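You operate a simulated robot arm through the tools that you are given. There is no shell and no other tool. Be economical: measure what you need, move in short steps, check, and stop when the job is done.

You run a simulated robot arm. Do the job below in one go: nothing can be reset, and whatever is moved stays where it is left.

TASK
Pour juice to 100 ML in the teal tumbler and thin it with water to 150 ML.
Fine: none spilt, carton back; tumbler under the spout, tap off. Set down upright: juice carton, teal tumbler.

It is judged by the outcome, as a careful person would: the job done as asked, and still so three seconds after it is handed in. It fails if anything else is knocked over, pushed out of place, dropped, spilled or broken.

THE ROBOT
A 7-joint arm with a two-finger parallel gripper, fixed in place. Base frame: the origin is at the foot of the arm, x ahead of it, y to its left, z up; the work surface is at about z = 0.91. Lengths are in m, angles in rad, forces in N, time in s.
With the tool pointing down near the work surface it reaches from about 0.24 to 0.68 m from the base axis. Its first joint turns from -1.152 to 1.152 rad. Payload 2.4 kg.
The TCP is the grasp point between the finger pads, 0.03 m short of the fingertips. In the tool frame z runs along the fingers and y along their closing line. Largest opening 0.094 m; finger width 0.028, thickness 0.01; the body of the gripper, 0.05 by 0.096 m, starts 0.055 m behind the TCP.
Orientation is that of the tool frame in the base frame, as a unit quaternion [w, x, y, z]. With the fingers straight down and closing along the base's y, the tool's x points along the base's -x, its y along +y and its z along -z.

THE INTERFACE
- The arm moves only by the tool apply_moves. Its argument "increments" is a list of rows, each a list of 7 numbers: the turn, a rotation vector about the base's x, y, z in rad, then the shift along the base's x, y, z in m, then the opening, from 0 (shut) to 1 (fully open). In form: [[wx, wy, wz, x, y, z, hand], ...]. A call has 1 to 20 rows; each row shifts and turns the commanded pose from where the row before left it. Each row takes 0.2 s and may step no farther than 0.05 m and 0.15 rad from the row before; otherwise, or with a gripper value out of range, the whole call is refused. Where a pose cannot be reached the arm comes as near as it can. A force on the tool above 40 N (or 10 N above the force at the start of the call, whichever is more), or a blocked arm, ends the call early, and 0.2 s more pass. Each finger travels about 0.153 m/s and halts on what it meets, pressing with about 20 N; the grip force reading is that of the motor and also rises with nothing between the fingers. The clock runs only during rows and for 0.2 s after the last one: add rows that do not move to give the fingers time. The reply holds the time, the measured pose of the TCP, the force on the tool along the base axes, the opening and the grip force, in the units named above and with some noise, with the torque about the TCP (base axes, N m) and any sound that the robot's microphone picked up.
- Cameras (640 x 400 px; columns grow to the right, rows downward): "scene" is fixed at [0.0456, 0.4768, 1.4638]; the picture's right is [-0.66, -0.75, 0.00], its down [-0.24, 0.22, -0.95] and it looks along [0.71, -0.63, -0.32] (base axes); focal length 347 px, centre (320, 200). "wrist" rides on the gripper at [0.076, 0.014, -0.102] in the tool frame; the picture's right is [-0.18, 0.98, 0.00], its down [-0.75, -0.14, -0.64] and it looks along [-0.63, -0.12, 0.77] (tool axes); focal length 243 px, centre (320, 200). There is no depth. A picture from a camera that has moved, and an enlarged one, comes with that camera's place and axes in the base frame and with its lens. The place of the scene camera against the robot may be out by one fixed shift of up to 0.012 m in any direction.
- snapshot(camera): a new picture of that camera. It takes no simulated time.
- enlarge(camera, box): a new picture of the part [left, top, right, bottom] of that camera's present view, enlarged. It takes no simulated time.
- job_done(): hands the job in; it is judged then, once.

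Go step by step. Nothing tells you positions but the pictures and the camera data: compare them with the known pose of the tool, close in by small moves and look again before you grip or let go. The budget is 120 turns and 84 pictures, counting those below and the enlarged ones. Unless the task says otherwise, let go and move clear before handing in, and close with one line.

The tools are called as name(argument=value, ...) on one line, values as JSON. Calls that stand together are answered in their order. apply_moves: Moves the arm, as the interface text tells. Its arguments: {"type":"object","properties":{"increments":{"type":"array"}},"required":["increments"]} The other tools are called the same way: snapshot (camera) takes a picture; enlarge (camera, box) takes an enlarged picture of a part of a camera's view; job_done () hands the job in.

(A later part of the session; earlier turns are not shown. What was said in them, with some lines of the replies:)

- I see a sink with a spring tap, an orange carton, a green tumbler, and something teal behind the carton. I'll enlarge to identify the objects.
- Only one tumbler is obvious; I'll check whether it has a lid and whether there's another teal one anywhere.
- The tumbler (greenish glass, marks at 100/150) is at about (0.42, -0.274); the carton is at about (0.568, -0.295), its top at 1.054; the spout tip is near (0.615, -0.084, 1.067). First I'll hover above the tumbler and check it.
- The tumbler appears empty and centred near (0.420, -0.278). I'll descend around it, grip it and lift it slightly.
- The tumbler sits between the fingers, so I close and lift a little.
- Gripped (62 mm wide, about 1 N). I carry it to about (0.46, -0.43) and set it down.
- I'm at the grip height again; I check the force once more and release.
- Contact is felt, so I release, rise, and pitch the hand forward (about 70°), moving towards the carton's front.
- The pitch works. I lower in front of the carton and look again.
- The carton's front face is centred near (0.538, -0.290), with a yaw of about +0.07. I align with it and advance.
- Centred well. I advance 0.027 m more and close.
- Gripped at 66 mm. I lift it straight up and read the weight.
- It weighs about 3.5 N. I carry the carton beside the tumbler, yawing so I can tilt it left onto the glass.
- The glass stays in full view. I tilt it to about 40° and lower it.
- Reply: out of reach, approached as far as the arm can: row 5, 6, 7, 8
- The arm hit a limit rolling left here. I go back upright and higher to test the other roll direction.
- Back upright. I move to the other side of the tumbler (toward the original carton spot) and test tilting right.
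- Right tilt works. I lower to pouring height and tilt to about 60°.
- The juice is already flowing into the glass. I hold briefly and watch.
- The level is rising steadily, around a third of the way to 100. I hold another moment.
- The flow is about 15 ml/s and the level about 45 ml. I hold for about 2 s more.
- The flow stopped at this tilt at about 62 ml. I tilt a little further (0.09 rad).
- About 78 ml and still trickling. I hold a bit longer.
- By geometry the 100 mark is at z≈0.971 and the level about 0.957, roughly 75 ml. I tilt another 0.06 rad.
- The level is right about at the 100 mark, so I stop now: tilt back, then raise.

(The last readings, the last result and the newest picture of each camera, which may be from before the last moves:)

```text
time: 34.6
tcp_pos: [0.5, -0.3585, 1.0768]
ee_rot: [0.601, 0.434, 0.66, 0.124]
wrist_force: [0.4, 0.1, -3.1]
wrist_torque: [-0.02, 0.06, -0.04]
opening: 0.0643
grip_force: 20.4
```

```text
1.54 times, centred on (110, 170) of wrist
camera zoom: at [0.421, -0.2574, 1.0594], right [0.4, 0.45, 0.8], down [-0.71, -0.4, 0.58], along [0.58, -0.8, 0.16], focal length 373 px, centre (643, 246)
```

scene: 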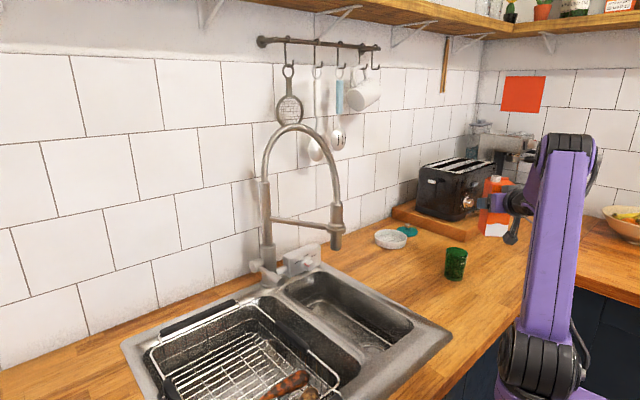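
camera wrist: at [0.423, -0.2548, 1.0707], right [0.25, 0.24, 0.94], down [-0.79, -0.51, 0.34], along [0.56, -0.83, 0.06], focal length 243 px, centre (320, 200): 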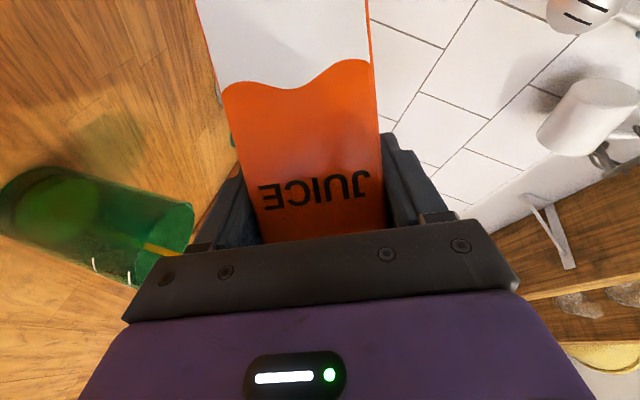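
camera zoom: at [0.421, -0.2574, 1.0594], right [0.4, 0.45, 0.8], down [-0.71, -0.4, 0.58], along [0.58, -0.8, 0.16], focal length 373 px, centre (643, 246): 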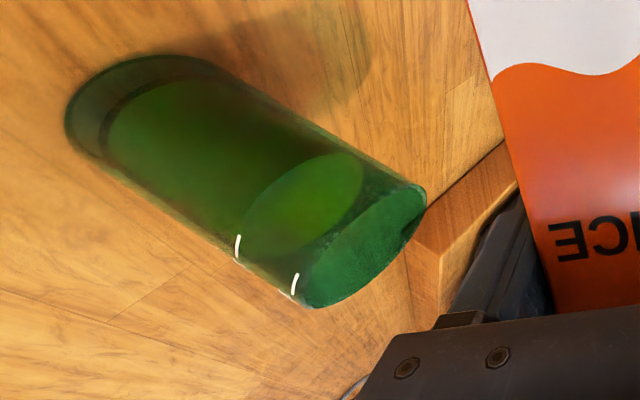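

The level appears to match the 100 mark. I raise the carton upright and check closely.

enlarge(camera="wrist", box=[60, 90, 160, 160])

apply_moves(increments=[[-0.114, 0.0813, 0, 0.01, 0.02, 0.03, 0.4], [-0.114, 0.0813, 0, 0.01, 0.02, 0.03, 0.4], [-0.114, 0.0813, 0, 0.01, 0.02, 0.03, 0.4], [-0.114, 0.0813, 0, 0, 0, 0, 0.4], [-0.1, 0.0713, 0, 0, 0, 0, 0.4], [0, 0, 0, 0, 0, 0, 0.4], [0, 0, 0, 0, 0, 0, 0.4]])

enlarge(camera="scene", box=[430, 230, 480, 290])

snapshot(camera="scene")

```text
5.71 times, centred on (110, 125) of wrist
camera zoom: at [0.421, -0.2574, 1.0594], right [0.4, 0.45, 0.8], down [-0.71, -0.4, 0.58], along [0.58, -0.8, 0.16], focal length 1386 px, centre (1520, 629)
```

zoom: 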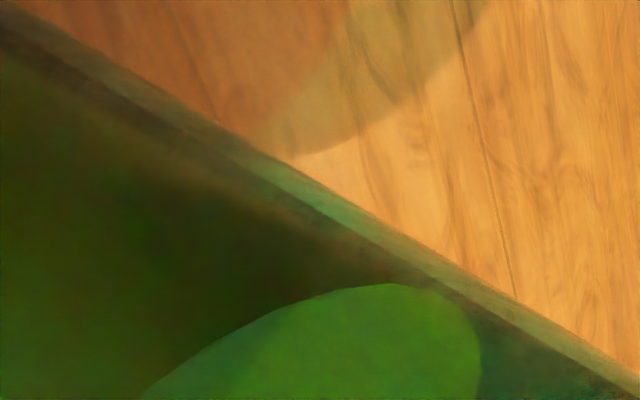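

```text
time: 36.2
tcp_pos: [0.5295, -0.2978, 1.1675]
ee_rot: [0.556, 0.27, 0.773, -0.146]
wrist_force: [-0.3, -0.7, -3.7]
wrist_torque: [0.04, 0.02, -0.02]
opening: 0.0643
grip_force: 19.9
```

```text
6.67 times, centred on (455, 260) of scene
camera zoom: at [0.0456, 0.4768, 1.4638], right [-0.66, -0.75, 0.0], down [-0.24, 0.22, -0.95], along [0.71, -0.63, -0.32], focal length 2314 px, centre (-580, -200)
```

zoom: 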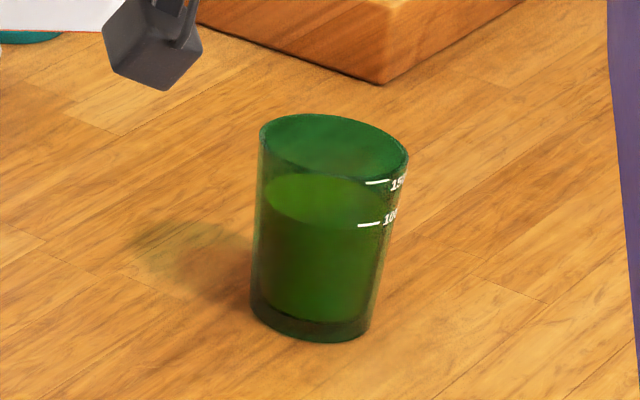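

```text
38 pictures are left
```

scene: 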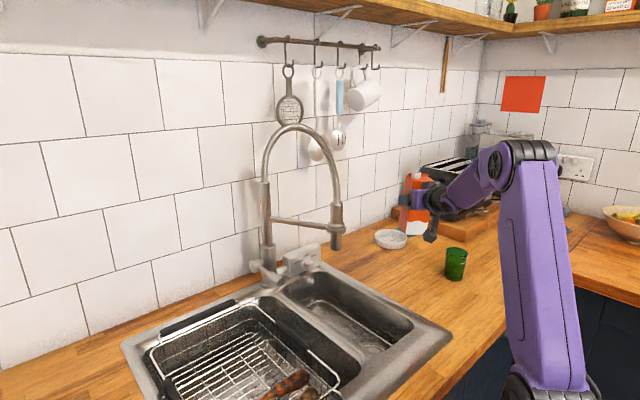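

The surface meets the wall at the 100 mark, so the juice is done. I remove the residual tilt, yaw back and move above the carton's home spot.

apply_moves(increments=[[-0.061, 0.0436, 0, 0, 0, 0, 0.4], [0, 0, 0.138, 0.0063, 0.0018, 0, 0.4], [0, 0, 0.138, 0.0063, 0.0018, 0, 0.4], [0, 0, 0.138, 0.0063, 0.0018, 0, 0.4], [0, 0, 0.138, 0.0063, 0.0018, 0, 0.4], [0, 0, 0.138, 0.0063, 0.0018, 0, 0.4], [0, 0, 0, 0, 0, -0.05, 0.4], [0, 0, 0, 0, 0, -0.05, 0.4], [0, 0, 0, 0, 0, -0.03, 0.4], [0, 0, 0, 0, 0, -0.02, 0.4], [0, 0, 0, 0, 0, 0, 0.4], [0, 0, 0, 0, 0, 0, 0.4]])

enlarge(camera="scene", box=[350, 200, 490, 300])

```text
time: 38.8
tcp_pos: [0.5601, -0.2871, 1.014]
ee_rot: [0.574, -0.029, 0.818, 0.021]
wrist_force: [-0.5, 1.0, -4.8]
wrist_torque: [0.0, 0.05, 0.0]
opening: 0.0644
grip_force: 19.9
```

```text
4.00 times, centred on (420, 250) of scene
camera zoom: at [0.0456, 0.4768, 1.4638], right [-0.66, -0.75, 0.0], down [-0.24, 0.22, -0.95], along [0.71, -0.63, -0.32], focal length 1388 px, centre (-80, 0)
```

zoom: 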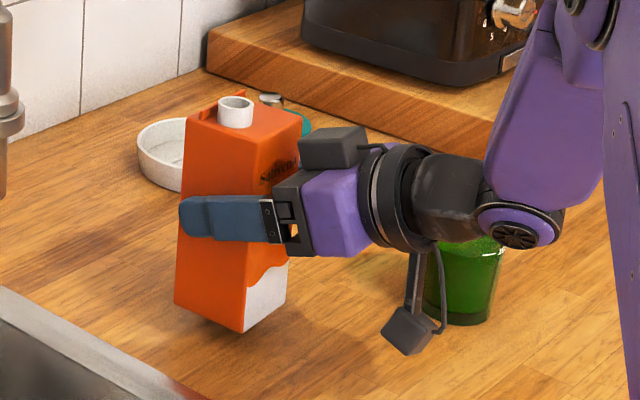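

It's upright over its spot; I lower gently to contact.

apply_moves(increments=[[0, 0, 0, 0.001, -0.002, -0.006, 0.4], [0, 0, 0, 0, 0, -0.005, 0.4], [0, 0, 0, 0, 0, -0.002, 0.4], [0, 0, 0, 0, 0, 0, 0.4]])

```text
time: 39.8
tcp_pos: [0.5618, -0.2913, 1.004]
ee_rot: [0.574, -0.028, 0.818, 0.02]
wrist_force: [-0.4, -0.3, -3.8]
wrist_torque: [0.04, 0.04, -0.06]
opening: 0.0645
grip_force: 20.4
```

apply_moves(increments=[[0, 0, 0, 0, 0, -0.002, 0.4], [0, 0, 0, 0, 0, -0.002, 0.4], [0, 0, 0, 0, 0, 0, 0.4]])

```text
time: 40.6
tcp_pos: [0.5626, -0.2918, 0.9993]
ee_rot: [0.575, -0.029, 0.817, 0.02]
wrist_force: [-2.5, 1.1, 3.1]
wrist_torque: [0.27, 0.39, 0.05]
opening: 0.0642
grip_force: 19.9
```

Contact. I open and back straight out along -x, then rise.

apply_moves(increments=[[0, 0, 0, 0, 0, 0.001, 0.7], [0, 0, 0, 0, 0, 0, 1], [0, 0, 0, 0, 0, 0, 1], [0, 0, 0, -0.03, -0.002, 0, 1], [0, 0, 0, -0.04, -0.002, 0, 1], [0, 0, 0, -0.04, 0, 0.01, 1], [0, 0, 0, -0.01, 0, 0.04, 1], [0, 0, 0, 0, 0, 0.05, 1], [0, 0, 0, 0, 0, 0.05, 1], [0, 0, 0, 0, 0, 0, 1]])

snapshot(camera="scene")

```text
time: 42.8
tcp_pos: [0.4409, -0.2949, 1.1498]
ee_rot: [0.574, -0.028, 0.818, 0.02]
wrist_force: [1.2, 0.8, -0.7]
wrist_torque: [0.0, -0.03, 0.02]
opening: 0.0937
grip_force: 0.1
```

```text
36 pictures are left
```

scene: 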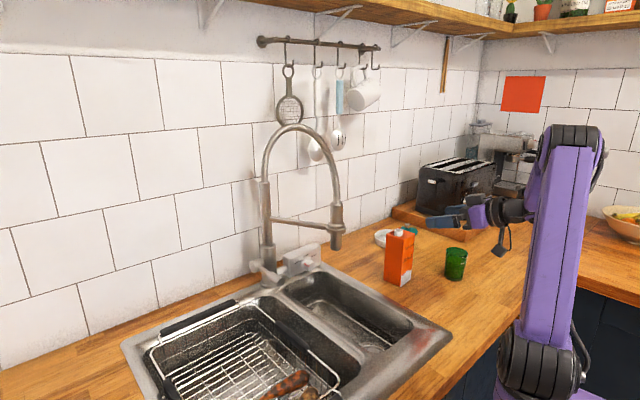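

The carton is back and upright. Now I move over the sink to inspect the tap, lever and basin.

apply_moves(increments=[[0, 0.075, -0.035, 0, 0.04, 0.01, 1], [0, 0.075, -0.035, 0, 0.04, 0.01, 1], [0, 0.075, 0, 0, 0.04, 0, 1], [0, 0.075, 0, 0, 0.04, 0, 1], [0, 0.075, 0, 0, 0.04, 0, 1], [0, 0.075, 0, 0, 0.04, 0, 1], [0, 0.075, 0, 0, 0.04, 0, 1], [0, 0, 0, 0, 0, 0, 1]])

snapshot(camera="wrist")

```text
time: 44.6
tcp_pos: [0.4406, -0.0138, 1.1717]
ee_rot: [0.343, 0.002, 0.939, 0.002]
wrist_force: [-0.1, -0.4, 0.3]
wrist_torque: [0.03, -0.01, 0.01]
opening: 0.0941
grip_force: 0.1
```

```text
35 pictures are left
camera wrist: at [0.3152, 0.0012, 1.2013], right [0.14, 0.98, 0.12], down [0.16, -0.15, 0.98], along [0.98, -0.12, -0.18], focal length 243 px, centre (320, 200)
```

wrist: 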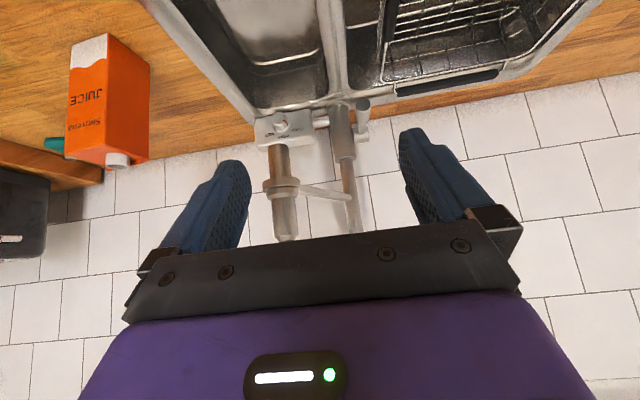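

enlarge(camera="wrist", box=[250, 80, 390, 180])

enlarge(camera="wrist", box=[140, 0, 380, 150])

```text
4.00 times, centred on (320, 130) of wrist
camera zoom: at [0.3152, 0.0012, 1.2013], right [0.14, 0.98, 0.12], down [0.16, -0.15, 0.98], along [0.98, -0.12, -0.18], focal length 970 px, centre (320, 480)
```

zoom: 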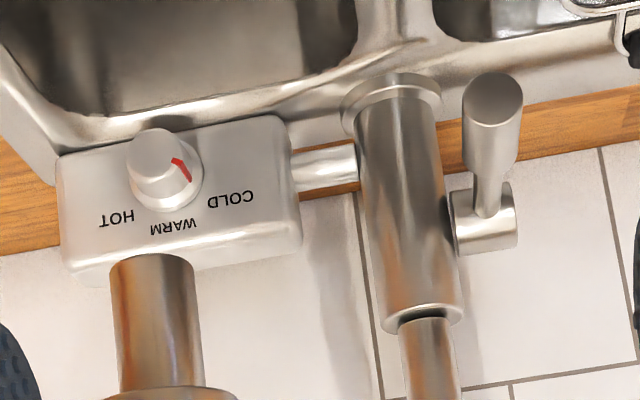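

```text
2.67 times, centred on (260, 75) of wrist
camera zoom: at [0.3152, 0.0012, 1.2013], right [0.14, 0.98, 0.12], down [0.16, -0.15, 0.98], along [0.98, -0.12, -0.18], focal length 647 px, centre (480, 533)
```

zoom: 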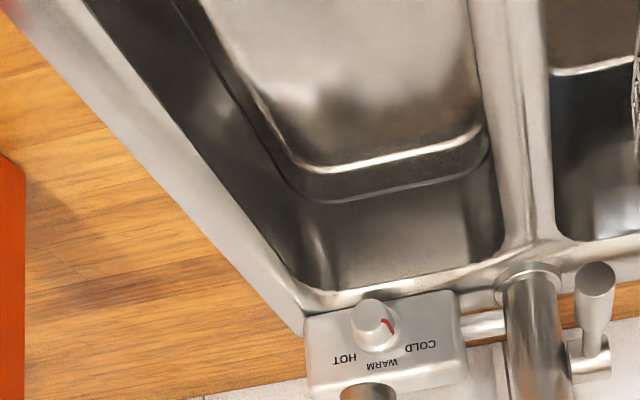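

The lever is horizontal, hub near (0.794, 0.044, 0.989), knob end near (0.68, 0.047, 0.988); basin floor is about z 0.805 and centred at y≈-0.086, so the spout is over it. With this 40° pitch I fetch the tumbler.

apply_moves(increments=[[0, 0, 0, -0.0056, -0.0461, 0, 1], [0, 0, 0, -0.0056, -0.0461, 0, 1], [0, 0, 0, -0.0056, -0.0461, 0, 1], [0, 0, 0, -0.0056, -0.0461, 0, 1], [0, 0, 0, -0.0056, -0.0461, 0, 1], [0, 0, 0, -0.0056, -0.0461, 0, 1], [0, 0, 0, -0.0056, -0.0461, 0, 1], [0, 0, 0, -0.0056, -0.0461, 0, 1], [0, 0, 0, -0.0056, -0.0461, 0, 1], [0, 0, 0, 0, 0, -0.045, 1], [0, 0, 0, 0, 0, -0.045, 1], [0, 0, 0, 0, 0, -0.045, 1], [0, 0, 0, 0, 0, 0, 1]])

snapshot(camera="wrist")

```text
time: 47.4
tcp_pos: [0.3885, -0.432, 1.0321]
ee_rot: [0.342, 0.003, 0.94, 0.001]
wrist_force: [0.3, -0.4, 0.4]
wrist_torque: [0.02, 0.04, 0.01]
opening: 0.0939
grip_force: 0.1
```

```text
32 pictures are left
camera wrist: at [0.2638, -0.4173, 1.0626], right [0.14, 0.98, 0.12], down [0.16, -0.15, 0.98], along [0.98, -0.12, -0.18], focal length 243 px, centre (320, 200)
```

wrist: 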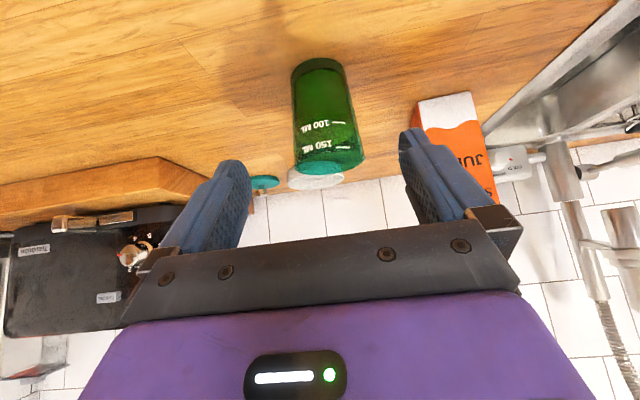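

The glass is centred between the fingers. I check the level against the mark and advance along the tool axis.

enlarge(camera="wrist", box=[270, 50, 390, 180])

apply_moves(increments=[[0, 0, 0, 0.02, 0.001, -0.022, 1], [0, 0, 0, 0.02, 0.001, -0.022, 1], [0, 0, 0, 0.014, 0.001, -0.015, 1], [0, 0, 0, 0.012, 0, -0.013, 1], [0, 0, 0, 0, 0, 0, 1], [0, 0, 0, 0, 0, 0, 1]])

enlarge(camera="scene", box=[410, 220, 530, 300])

```text
3.08 times, centred on (330, 115) of wrist
camera zoom: at [0.2638, -0.4173, 1.0626], right [0.14, 0.98, 0.12], down [0.16, -0.15, 0.98], along [0.98, -0.12, -0.18], focal length 746 px, centre (289, 462)
```

zoom: 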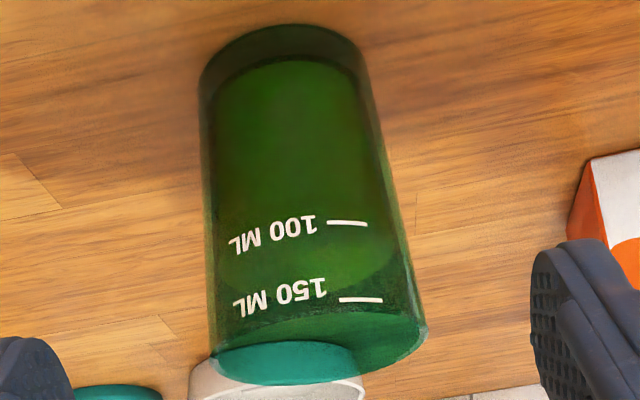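

```text
time: 48.8
tcp_pos: [0.4567, -0.4312, 0.9602]
ee_rot: [0.342, 0.002, 0.94, 0.001]
wrist_force: [-0.3, -0.3, -0.2]
wrist_torque: [-0.03, 0.04, 0.0]
opening: 0.0938
grip_force: 0.0
```

```text
5.00 times, centred on (470, 260) of scene
camera zoom: at [0.0456, 0.4768, 1.4638], right [-0.66, -0.75, 0.0], down [-0.24, 0.22, -0.95], along [0.71, -0.63, -0.32], focal length 1736 px, centre (-430, -100)
```

zoom: 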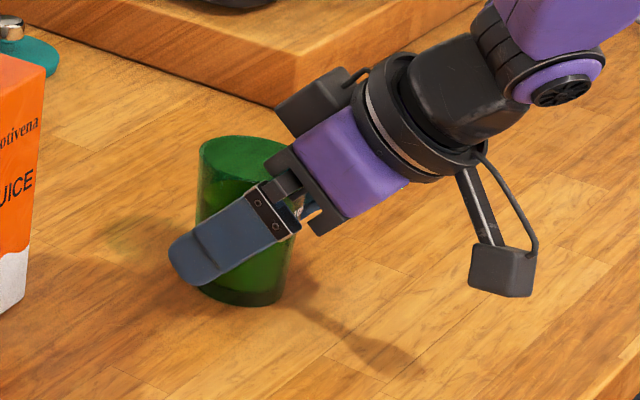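

The level agrees with the 100 mark. I grip the glass and lift slowly.

apply_moves(increments=[[0, 0, 0, 0, 0, 0, 0.5], [0, 0, 0, 0, 0, 0, 0.5], [0, 0, 0, 0, 0, 0, 0.5], [0, 0, 0, 0, 0, 0.01, 0.5], [0, 0, 0, 0, 0, 0.02, 0.5], [0, 0, 0, 0, 0, 0.02, 0.5], [0, 0, 0, 0, 0, 0.02, 0.5], [0, 0, 0, 0, 0, 0.01, 0.5], [0, 0, 0, 0, 0, 0, 0.5]])

enlarge(camera="scene", box=[410, 200, 530, 280])

```text
time: 50.8
tcp_pos: [0.4589, -0.4267, 1.0441]
ee_rot: [0.341, 0.002, 0.94, 0.002]
wrist_force: [-0.1, -0.2, -1.8]
wrist_torque: [-0.01, 0.01, 0.01]
opening: 0.0627
grip_force: 19.9
```

```text
5.00 times, centred on (470, 240) of scene
camera zoom: at [0.0456, 0.4768, 1.4638], right [-0.66, -0.75, 0.0], down [-0.24, 0.22, -0.95], along [0.71, -0.63, -0.32], focal length 1736 px, centre (-430, 0)
```

zoom: 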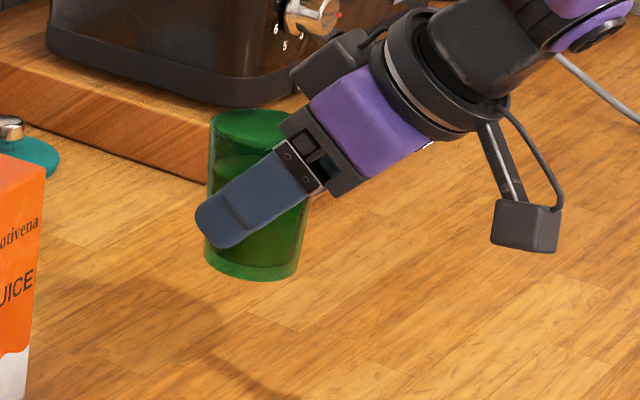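

Lifted upright (about 100 g added). I carry it level at x≈0.43 past the carton to the sink.

apply_moves(increments=[[0, 0, 0, -0.015, 0, 0, 0.5], [0, 0, 0, -0.015, 0.01, 0, 0.5], [0, 0, 0, 0, 0.02, 0, 0.5], [0, 0, 0, 0, 0.03, 0, 0.5], [0, 0, 0, 0, 0.03, 0, 0.5], [0, 0, 0, 0, 0.03, 0, 0.5], [0, 0, 0, 0, 0.03, 0, 0.5], [0, 0, 0, 0, 0.03, 0, 0.5], [0, 0, 0, 0, 0.03, 0, 0.5], [0, 0, 0, 0, 0.03, 0, 0.5], [0, 0, 0, 0, 0.03, 0, 0.5], [0, 0, 0, 0, 0.03, 0, 0.5], [0, 0, 0, 0.01, 0.025, 0, 0.5], [0, 0, 0, 0.02, 0.015, 0, 0.5], [0, 0, 0, 0.02, 0.004, -0.02, 0.5], [0, 0, 0, 0.02, 0, -0.03, 0.5], [0, 0, 0, 0.01, 0, -0.02, 0.5], [0, 0, 0, 0, 0, 0, 0.5]])

snapshot(camera="scene")

snapshot(camera="wrist")

```text
time: 54.6
tcp_pos: [0.51, -0.0854, 0.9735]
ee_rot: [0.342, 0.002, 0.94, 0.001]
wrist_force: [-0.6, 0.6, -1.8]
wrist_torque: [-0.02, 0.02, 0.04]
opening: 0.0626
grip_force: 19.6
```

```text
28 pictures are left
```

scene: 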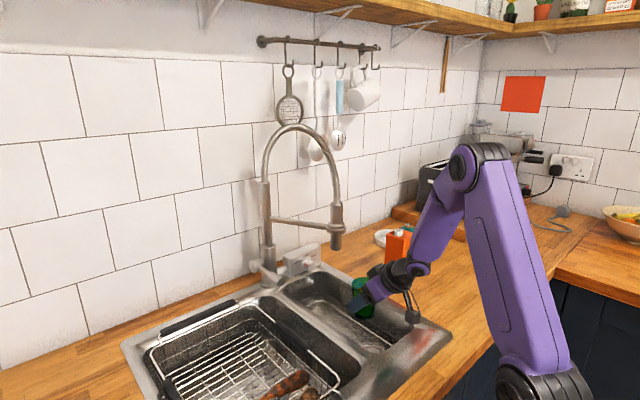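

```text
27 pictures are left
camera wrist: at [0.3858, -0.0694, 1.0024], right [0.14, 0.98, 0.12], down [0.16, -0.15, 0.98], along [0.98, -0.12, -0.18], focal length 243 px, centre (320, 200)
```

wrist: 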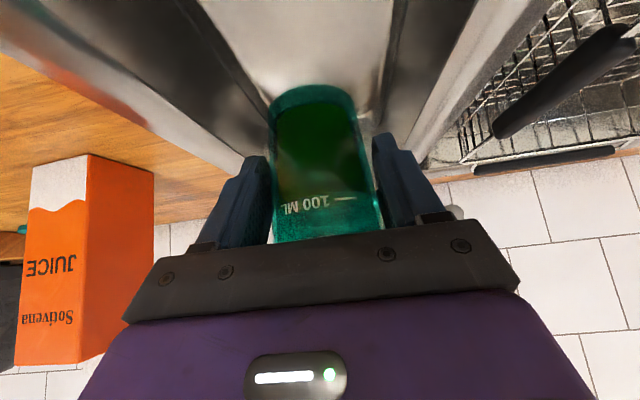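

The path is clear. I slide in under the spout while lowering.

apply_moves(increments=[[0, 0, 0, 0.02, 0, -0.015, 0.5], [0, 0, 0, 0.025, 0.001, -0.015, 0.5], [0, 0, 0, 0.025, 0.001, -0.015, 0.5], [0, 0, 0, 0.018, 0, -0.015, 0.5], [0, 0, 0, 0.01, 0, -0.01, 0.5], [0, 0, 0, 0, 0, 0, 0.5]])

enlarge(camera="scene", box=[280, 200, 440, 360])

snapshot(camera="wrist")

```text
time: 56.0
tcp_pos: [0.6075, -0.0804, 0.9025]
ee_rot: [0.342, 0.002, 0.94, 0.001]
wrist_force: [0.1, -0.2, -1.7]
wrist_torque: [0.03, 0.02, -0.01]
opening: 0.0627
grip_force: 19.9
```

```text
2.50 times, centred on (360, 280) of scene
camera zoom: at [0.0456, 0.4768, 1.4638], right [-0.66, -0.75, 0.0], down [-0.24, 0.22, -0.95], along [0.71, -0.63, -0.32], focal length 868 px, centre (220, 0)
```

zoom: 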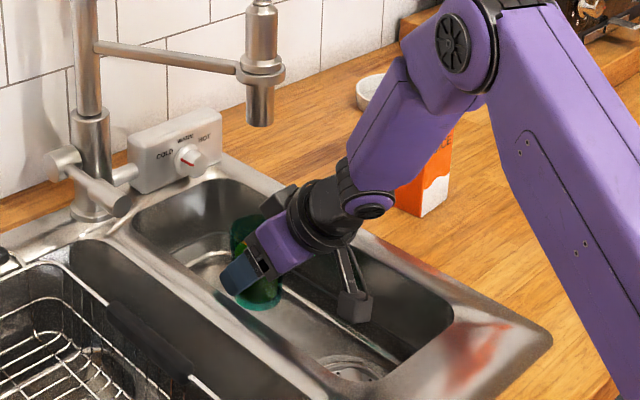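

```text
25 pictures are left
camera wrist: at [0.4831, -0.0667, 0.9321], right [0.14, 0.98, 0.12], down [0.16, -0.15, 0.98], along [0.98, -0.12, -0.18], focal length 243 px, centre (320, 200)
```

wrist: 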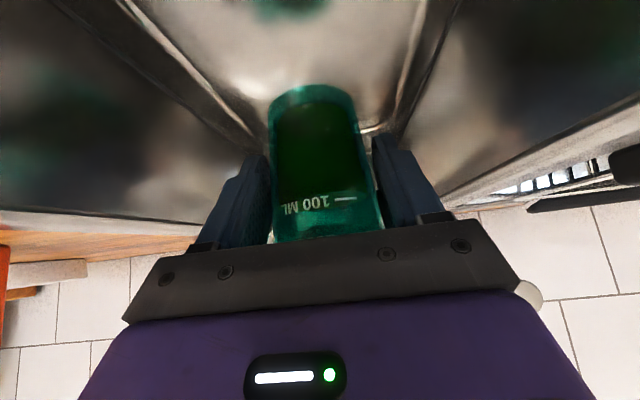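

The glass lines up beneath the spout. I lower to the basin floor, watching the force.

apply_moves(increments=[[0, 0, 0, 0, -0.001, -0.012, 0.5], [0, 0, 0, 0, 0, -0.012, 0.5], [0, 0, 0, 0, 0, -0.008, 0.5], [0, 0, 0, 0, 0, 0, 0.5]])

apply_moves(increments=[[0, 0, 0, 0, 0, -0.004, 0.5], [0, 0, 0, 0, 0, -0.004, 0.5], [0, 0, 0, 0, 0, 0, 0.5]])

```text
time: 57.0
tcp_pos: [0.6063, -0.0824, 0.8714]
ee_rot: [0.341, 0.003, 0.94, 0.002]
wrist_force: [-0.9, -0.8, -2.7]
wrist_torque: [-0.02, 0.03, -0.02]
opening: 0.0629
grip_force: 19.6
```

```text
time: 57.8
tcp_pos: [0.6058, -0.0811, 0.8639]
ee_rot: [0.343, 0.003, 0.939, 0.001]
wrist_force: [-0.1, 0.0, -1.9]
wrist_torque: [-0.01, 0.03, 0.01]
opening: 0.0629
grip_force: 20.0
```

apply_moves(increments=[[0, 0, 0, 0, 0, -0.003, 0.5], [0, 0, 0, 0, 0, 0, 0.5]])

enlarge(camera="scene", box=[320, 260, 420, 340])

```text
time: 58.4
tcp_pos: [0.6062, -0.081, 0.8608]
ee_rot: [0.342, 0.002, 0.94, 0.002]
wrist_force: [-0.5, -0.3, -2.2]
wrist_torque: [0.0, 0.04, -0.04]
opening: 0.0625
grip_force: 20.6
```

```text
5.00 times, centred on (370, 300) of scene
camera zoom: at [0.0456, 0.4768, 1.4638], right [-0.66, -0.75, 0.0], down [-0.24, 0.22, -0.95], along [0.71, -0.63, -0.32], focal length 1736 px, centre (70, -300)
```

zoom: 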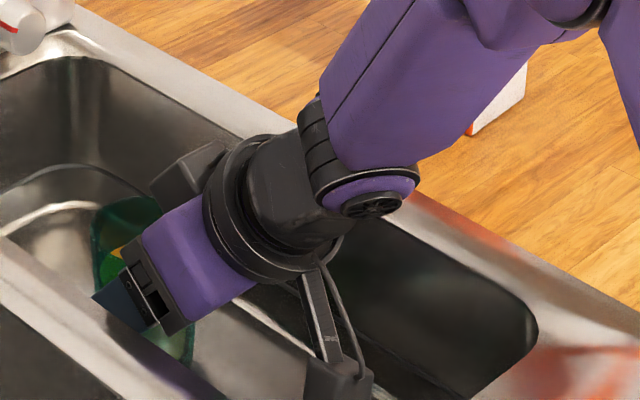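

No contact yet; I keep lowering in small steps.

apply_moves(increments=[[0, 0, 0, 0, 0, -0.003, 0.5], [0, 0, 0, 0, 0, -0.002, 0.5], [0, 0, 0, 0, 0, 0, 0.5]])

apply_moves(increments=[[0, 0, 0, 0, 0, -0.002, 0.5], [0, 0, 0, 0, 0, 0, 0.5]])

apply_moves(increments=[[0, 0, 0, 0, 0, -0.002, 0.5], [0, 0, 0, 0, 0, 0, 0.5]])

```text
time: 59.2
tcp_pos: [0.6067, -0.0808, 0.8549]
ee_rot: [0.342, 0.002, 0.94, 0.001]
wrist_force: [-0.8, 0.1, -1.8]
wrist_torque: [0.01, 0.03, 0.01]
opening: 0.0625
grip_force: 19.9
```

```text
time: 59.8
tcp_pos: [0.6046, -0.0809, 0.8542]
ee_rot: [0.342, 0.003, 0.94, 0.002]
wrist_force: [-1.6, 0.5, 3.1]
wrist_torque: [0.14, 0.04, 0.0]
opening: 0.0624
grip_force: 19.7
```

```text
time: 60.4
tcp_pos: [0.605, -0.0827, 0.8531]
ee_rot: [0.343, 0.001, 0.939, 0.002]
wrist_force: [-1.8, -0.6, 7.0]
wrist_torque: [0.08, -0.16, -0.03]
opening: 0.0617
grip_force: 20.3
```

Contact at floor z≈0.804. I release part-way and withdraw along the tool axis.

apply_moves(increments=[[0, 0, 0, 0, 0, 0.001, 0.82], [0, 0, 0, 0, 0, 0, 0.82], [0, 0, 0, 0, 0, 0, 0.82], [0, 0, 0, -0.016, 0, 0.018, 0.82], [0, 0, 0, -0.026, 0, 0.03, 0.82], [0, 0, 0, -0.03, 0, 0.035, 0.82], [0, 0, 0, -0.03, 0, 0.035, 0.82], [0, 0, 0, -0.03, 0, 0.035, 0.82], [0, 0, 0, 0, 0, 0, 0.82]])

snapshot(camera="wrist")

enlarge(camera="scene", box=[290, 200, 410, 340])

```text
time: 62.4
tcp_pos: [0.4697, -0.08, 1.0069]
ee_rot: [0.341, 0.002, 0.94, 0.002]
wrist_force: [1.7, -0.6, -0.4]
wrist_torque: [-0.01, -0.03, -0.01]
opening: 0.0773
grip_force: 0.1
```

```text
23 pictures are left
camera wrist: at [0.3455, -0.0646, 1.0363], right [0.14, 0.98, 0.12], down [0.16, -0.15, 0.98], along [0.98, -0.12, -0.18], focal length 243 px, centre (320, 200)
```

wrist: 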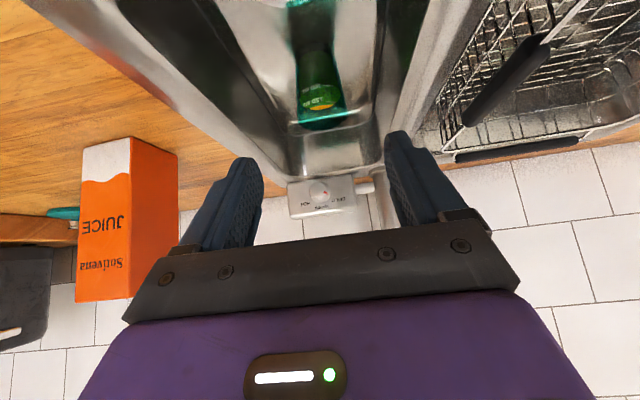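

```text
2.86 times, centred on (350, 270) of scene
camera zoom: at [0.0455, 0.4768, 1.4638], right [-0.66, -0.75, 0.0], down [-0.24, 0.22, -0.95], along [0.71, -0.63, -0.32], focal length 992 px, centre (234, 0)
```

zoom: 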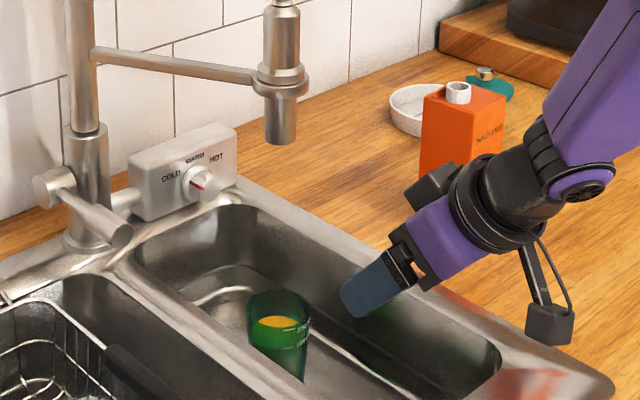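

The glass stands upright under the spout. Now I go to a pre-grasp pose in front of the tap lever's knob.

apply_moves(increments=[[0, 0, 0, 0, 0.03, 0.03, 0.6], [0, 0, 0, 0, 0.035, 0.03, 0.6], [0, 0, 0, 0, 0.035, 0, 0.6], [0, 0, 0, 0.025, 0.026, 0, 0.6], [0, 0, 0, 0.035, 0, 0, 0.6], [0, 0, 0, 0.035, 0, 0, 0.6], [0, 0, 0, 0.035, 0, 0, 0.6], [0, 0, 0, 0, 0, 0, 0.6]])

snapshot(camera="wrist")

```text
time: 64.2
tcp_pos: [0.6031, 0.0444, 1.0646]
ee_rot: [0.342, 0.002, 0.94, 0.002]
wrist_force: [-0.2, -0.3, -0.1]
wrist_torque: [0.01, 0.03, 0.01]
opening: 0.0562
grip_force: 0.0
```

```text
21 pictures are left
camera wrist: at [0.4796, 0.0606, 1.0926], right [0.14, 0.98, 0.12], down [0.16, -0.15, 0.98], along [0.98, -0.12, -0.18], focal length 243 px, centre (320, 200)
```

wrist: 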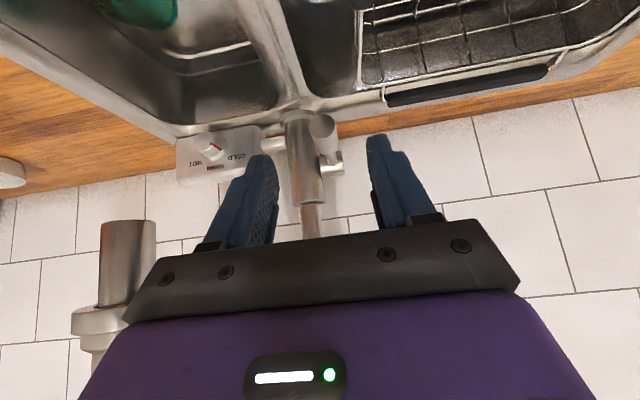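

The knob end is confirmed at about (0.68, 0.046, 0.990). I advance onto it and close.

apply_moves(increments=[[0, 0, 0, 0.028, 0.001, 0, 0.6], [0, 0, 0, 0.02, 0.001, -0.024, 0.6], [0, 0, 0, 0.022, 0, -0.025, 0.6], [0, 0, 0, 0.022, 0, -0.025, 0.6], [0, 0, 0, 0, 0, 0, 0.6], [0, 0, 0, 0, 0, 0, 0.6]])

enlarge(camera="scene", box=[230, 200, 390, 330])

```text
time: 65.6
tcp_pos: [0.6973, 0.0455, 0.989]
ee_rot: [0.342, 0.003, 0.94, 0.001]
wrist_force: [-0.2, 0.9, 0.2]
wrist_torque: [0.03, 0.01, 0.0]
opening: 0.0564
grip_force: 0.1
```

```text
3.08 times, centred on (310, 265) of scene
camera zoom: at [0.0456, 0.4768, 1.4638], right [-0.66, -0.75, 0.0], down [-0.24, 0.22, -0.95], along [0.71, -0.63, -0.32], focal length 1068 px, centre (351, 0)
```

zoom: 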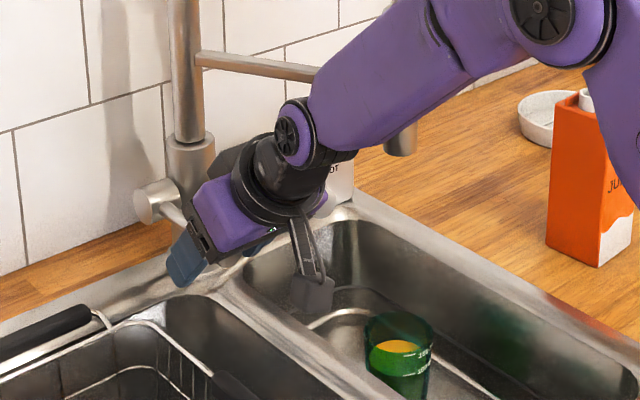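

The fingers straddle the knob. I close on it and lift a little (0.1 rad about the hub), listening for water.

apply_moves(increments=[[0, 0, 0, 0, 0, 0, 0.2], [0, 0, 0, 0, 0, 0, 0.2], [0, 0, 0, 0, 0, 0, 0.2], [0, 0, 0, 0, 0, 0, 0.2], [0, 0.05, 0, 0.0002, 0, 0.0048, 0.2], [0, 0.05, 0, 0.0003, 0, 0.0048, 0.2]])

enlarge(camera="scene", box=[230, 200, 390, 330])

```text
time: 67.0
tcp_pos: [0.6978, 0.0445, 0.9999]
ee_rot: [0.296, 0.002, 0.955, 0.001]
wrist_force: [28.0, -0.3, -10.8]
wrist_torque: [-0.05, 0.61, 0.08]
opening: 0.0287
grip_force: 44.9
```

```text
3.08 times, centred on (310, 265) of scene
camera zoom: at [0.0467, 0.4768, 1.4637], right [-0.66, -0.75, 0.0], down [-0.24, 0.22, -0.95], along [0.71, -0.63, -0.32], focal length 1068 px, centre (351, 0)
```

zoom: 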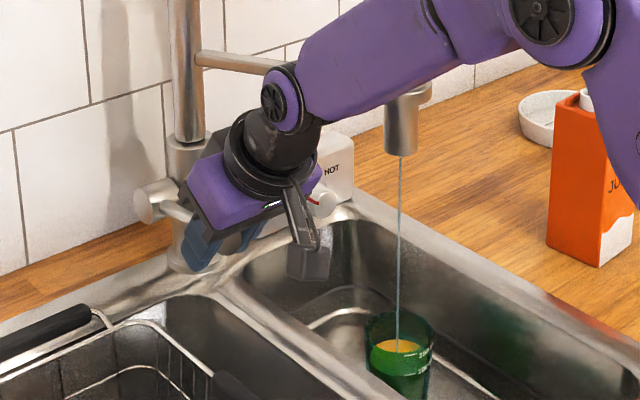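

Water is running in a thin stream straight into the glass. I hold and watch the level.

apply_moves(increments=[[0, 0, 0, 0.001, 0, 0, 0.2]])

enlarge(camera="scene", box=[310, 265, 350, 305])

```text
time: 67.4
tcp_pos: [0.6986, 0.0459, 0.9993]
ee_rot: [0.294, 0.002, 0.956, 0.001]
wrist_force: [11.6, -2.3, -3.6]
wrist_torque: [-0.02, 0.16, 0.04]
opening: 0.0285
grip_force: 44.8
```

```text
10.00 times, centred on (330, 285) of scene
camera zoom: at [0.046, 0.4768, 1.4638], right [-0.66, -0.75, 0.0], down [-0.24, 0.22, -0.95], along [0.71, -0.63, -0.32], focal length 3471 px, centre (220, -650)
```

zoom: 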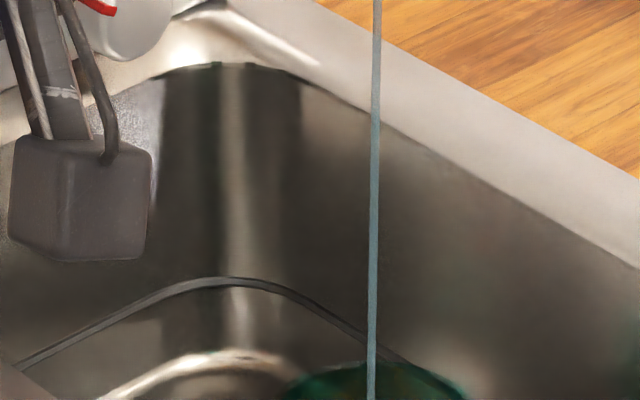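

enlarge(camera="scene", box=[314, 297, 358, 333])

```text
11.11 times, centred on (336, 315) of scene
camera zoom: at [0.046, 0.4768, 1.4638], right [-0.66, -0.75, 0.0], down [-0.24, 0.22, -0.95], along [0.71, -0.63, -0.32], focal length 3857 px, centre (142, -1078)
```

zoom: 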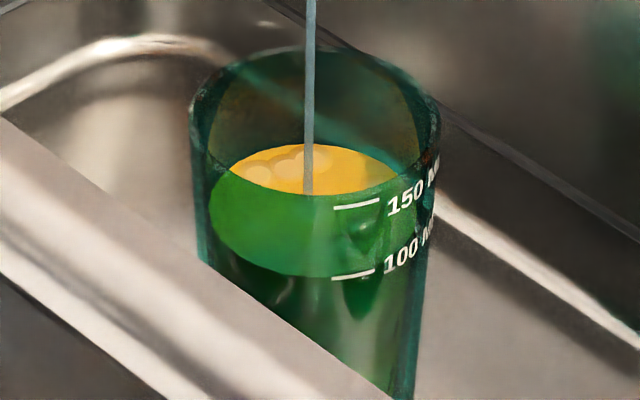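

I have a perfect view: the level is still at about 100. I hold 2 s and measure the rate.

apply_moves(increments=[[0, 0, 0, 0, 0, 0, 0.2], [0, 0, 0, 0, 0, 0, 0.2], [0, 0, 0, 0, 0, 0, 0.2], [0, 0, 0, 0, 0, 0, 0.2], [0, 0, 0, 0, 0, 0, 0.2], [0, 0, 0, 0, 0, 0, 0.2], [0, 0, 0, 0, 0, 0, 0.2], [0, 0, 0, 0, 0, 0, 0.2], [0, 0, 0, 0, 0, 0, 0.2]])

enlarge(camera="scene", box=[314, 297, 358, 333])

```text
time: 69.4
tcp_pos: [0.6977, 0.0451, 0.9996]
ee_rot: [0.295, 0.003, 0.956, 0.001]
wrist_force: [2.8, -5.2, 0.8]
wrist_torque: [0.03, 0.01, 0.1]
opening: 0.0288
grip_force: 44.9
```

```text
11.11 times, centred on (336, 315) of scene
camera zoom: at [0.0456, 0.4766, 1.4638], right [-0.66, -0.75, 0.0], down [-0.24, 0.22, -0.95], along [0.71, -0.63, -0.32], focal length 3857 px, centre (142, -1078)
```

zoom: 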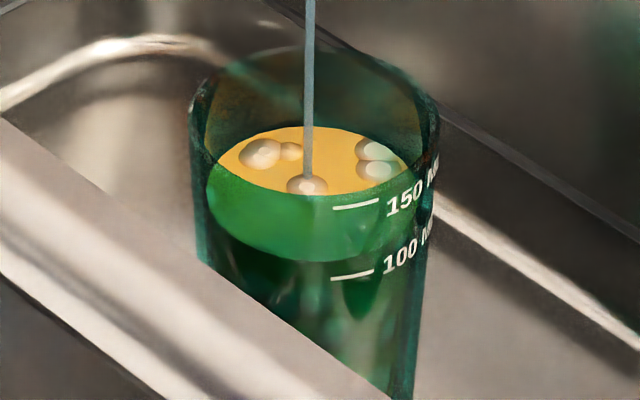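

The rate is about 6 ml/s, level about 113 ml. I hold 4 s more.

apply_moves(increments=[[0, 0, 0, 0, 0, 0, 0.2], [0, 0, 0, 0, 0, 0, 0.2], [0, 0, 0, 0, 0, 0, 0.2], [0, 0, 0, 0, 0, 0, 0.2], [0, 0, 0, 0, 0, 0, 0.2], [0, 0, 0, 0, 0, 0, 0.2], [0, 0, 0, 0, 0, 0, 0.2], [0, 0, 0, 0, 0, 0, 0.2], [0, 0, 0, 0, 0, 0, 0.2], [0, 0, 0, 0, 0, 0, 0.2], [0, 0, 0, 0, 0, 0, 0.2], [0, 0, 0, 0, 0, 0, 0.2], [0, 0, 0, 0, 0, 0, 0.2], [0, 0, 0, 0, 0, 0, 0.2], [0, 0, 0, 0, 0, 0, 0.2], [0, 0, 0, 0, 0, 0, 0.2], [0, 0, 0, 0, 0, 0, 0.2], [0, 0, 0, 0, 0, 0, 0.2]])

enlarge(camera="scene", box=[314, 297, 358, 333])

```text
time: 73.2
tcp_pos: [0.6976, 0.0451, 1.0]
ee_rot: [0.295, 0.003, 0.956, 0.002]
wrist_force: [1.1, -9.3, 0.1]
wrist_torque: [0.01, -0.01, 0.07]
opening: 0.0288
grip_force: 44.8
```

```text
11.11 times, centred on (336, 315) of scene
camera zoom: at [0.0456, 0.4766, 1.4639], right [-0.66, -0.75, 0.0], down [-0.24, 0.22, -0.95], along [0.71, -0.63, -0.32], focal length 3857 px, centre (142, -1078)
```

zoom: 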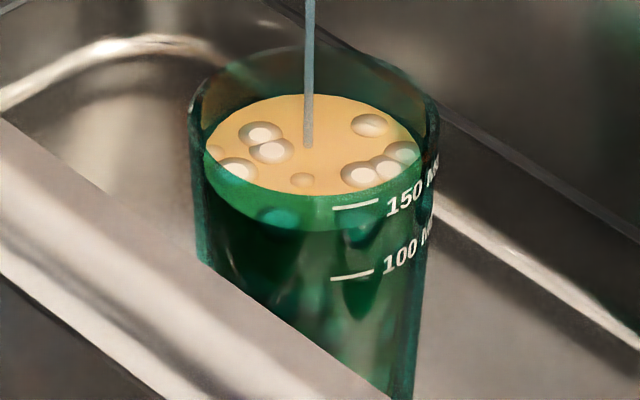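

The level is about 134 ml. I hold another 2 s and look again.

apply_moves(increments=[[0, 0, 0, 0, 0, 0, 0.2], [0, 0, 0, 0, 0, 0, 0.2], [0, 0, 0, 0, 0, 0, 0.2], [0, 0, 0, 0, 0, 0, 0.2], [0, 0, 0, 0, 0, 0, 0.2], [0, 0, 0, 0, 0, 0, 0.2], [0, 0, 0, 0, 0, 0, 0.2], [0, 0, 0, 0, 0, 0, 0.2], [0, 0, 0, 0, 0, 0, 0.2]])

enlarge(camera="scene", box=[314, 297, 358, 333])

```text
time: 75.2
tcp_pos: [0.6981, 0.0447, 1.0]
ee_rot: [0.295, 0.003, 0.956, 0.002]
wrist_force: [0.8, -9.1, -0.7]
wrist_torque: [0.03, -0.04, 0.09]
opening: 0.0289
grip_force: 45.0
```

```text
11.11 times, centred on (336, 315) of scene
camera zoom: at [0.0456, 0.4765, 1.4639], right [-0.66, -0.75, 0.0], down [-0.24, 0.22, -0.95], along [0.71, -0.63, -0.32], focal length 3857 px, centre (142, -1078)
```

zoom: 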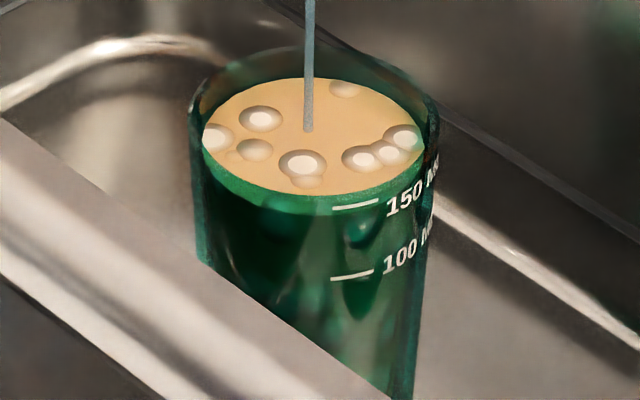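

About 146 ml. I let it run a moment longer and close the lever in the same call.

apply_moves(increments=[[0, 0, 0, 0, 0, 0, 0.2], [0, -0.05, 0, -0.0007, 0, -0.0048, 0.2], [0, -0.05, 0, -0.0006, 0, -0.0058, 0.2], [0, 0, 0, 0, 0, 0, 0.2]])

enlarge(camera="scene", box=[230, 200, 390, 330])

enlarge(camera="scene", box=[314, 297, 358, 333])

```text
time: 76.2
tcp_pos: [0.6971, 0.0451, 0.9893]
ee_rot: [0.344, 0.002, 0.939, 0.001]
wrist_force: [24.5, -4.5, -8.2]
wrist_torque: [0.02, 0.53, 0.09]
opening: 0.0288
grip_force: 45.4
```

```text
3.08 times, centred on (310, 265) of scene
camera zoom: at [0.0465, 0.4767, 1.4638], right [-0.66, -0.75, 0.0], down [-0.24, 0.22, -0.95], along [0.71, -0.63, -0.32], focal length 1068 px, centre (351, 0)
```

zoom: 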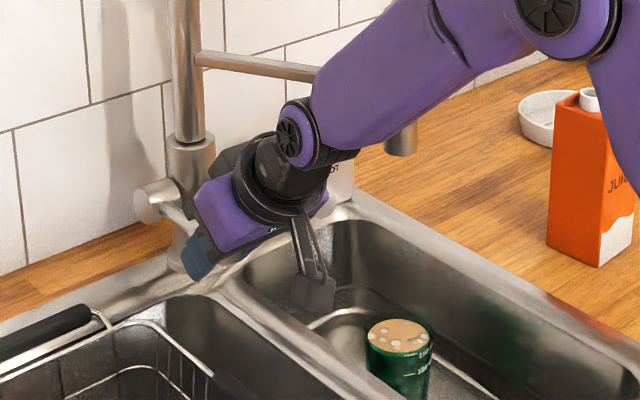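

```text
11.11 times, centred on (336, 315) of scene
camera zoom: at [0.0465, 0.4767, 1.4638], right [-0.66, -0.75, 0.0], down [-0.24, 0.22, -0.95], along [0.71, -0.63, -0.32], focal length 3857 px, centre (142, -1078)
```

zoom: 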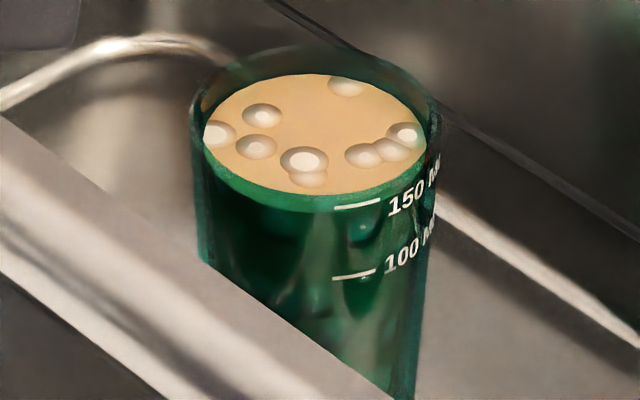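

The water has stopped and the level is at the 150 line. I relax the grip strain, let go of the lever and withdraw.

apply_moves(increments=[[0, 0, 0, 0.001, 0, 0, 0.2], [0, 0, 0, 0, 0, 0, 0.6], [0, 0, 0, 0, 0, 0, 0.6], [0, 0, 0, 0, 0, 0, 0.6], [0, 0, 0, -0.016, 0, 0.019, 0.6], [0, 0, 0, -0.026, 0, 0.03, 0.6], [0, 0, 0, -0.03, 0, 0.035, 0.6], [0, 0, 0, -0.04, 0, 0.02, 0.6], [0, 0, 0, -0.04, 0, 0.02, 0.6], [0, 0, 0, -0.04, 0.02, 0.02, 0.6], [0, 0, 0, 0, 0, 0, 0.6]])

snapshot(camera="scene")

enlarge(camera="scene", box=[314, 297, 358, 333])

enlarge(camera="scene", box=[240, 200, 420, 330])

```text
time: 78.6
tcp_pos: [0.5053, 0.0624, 1.1353]
ee_rot: [0.341, 0.002, 0.94, 0.001]
wrist_force: [0.8, 0.3, 0.2]
wrist_torque: [-0.01, -0.01, 0.03]
opening: 0.0565
grip_force: 0.1
```

```text
11 pictures are left
```

scene: 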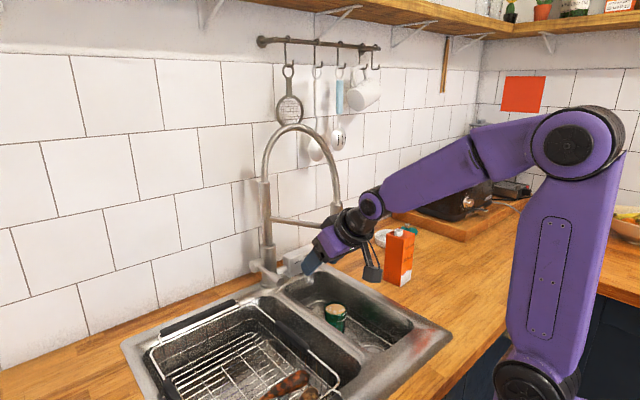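

```text
11.11 times, centred on (336, 315) of scene
camera zoom: at [0.0455, 0.4768, 1.4638], right [-0.66, -0.75, 0.0], down [-0.24, 0.22, -0.95], along [0.71, -0.63, -0.32], focal length 3857 px, centre (142, -1078)
```

zoom: 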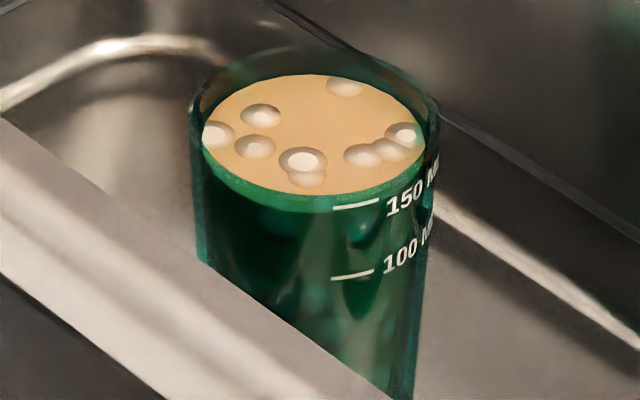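

```text
3.08 times, centred on (330, 265) of scene
camera zoom: at [0.0455, 0.4768, 1.4638], right [-0.66, -0.75, 0.0], down [-0.24, 0.22, -0.95], along [0.71, -0.63, -0.32], focal length 1068 px, centre (289, 0)
```

zoom: 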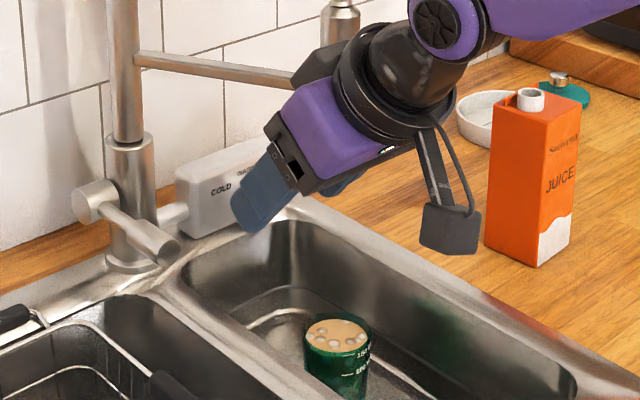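

Everything looks right: no flow, level at 150, glass and carton upright, lever back down. I pull the arm well clear and then hand in.

apply_moves(increments=[[0, 0, 0, -0.03, 0, 0.03, 0.6], [0, 0, 0, -0.03, 0, 0.03, 0.6], [0, 0, 0, 0, 0, 0.04, 0.6], [0, 0, 0, 0, 0, 0, 0.6]])

enlarge(camera="scene", box=[240, 180, 480, 350])

```text
time: 79.6
tcp_pos: [0.4435, 0.0677, 1.2375]
ee_rot: [0.342, 0.001, 0.94, 0.003]
wrist_force: [0.7, -0.1, -0.8]
wrist_torque: [0.06, 0.02, 0.0]
opening: 0.0563
grip_force: 0.1
```

```text
2.35 times, centred on (360, 265) of scene
camera zoom: at [0.0455, 0.4768, 1.4638], right [-0.66, -0.75, 0.0], down [-0.24, 0.22, -0.95], along [0.71, -0.63, -0.32], focal length 817 px, centre (226, 47)
```

zoom: 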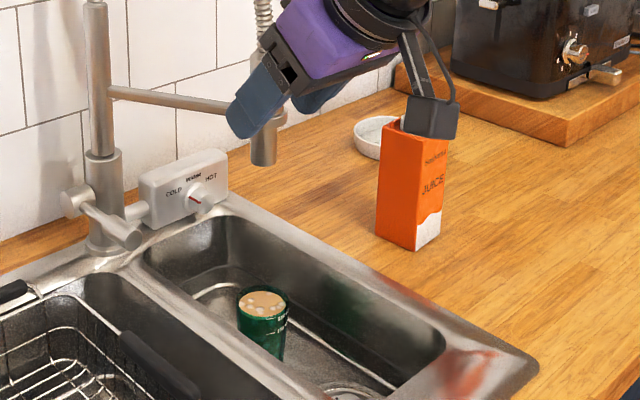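

The arm is clear, the tap is off, and everything is in place, so I'm handing in.

job_done()

```text
The job is handed in.
```

The teal tumbler has about 100 ml of juice thinned with water to about 150 ml (I read 148–150 ml by camera); it stands upright under the spout with the tap off, the juice carton is back upright in its place, and I saw no spills.
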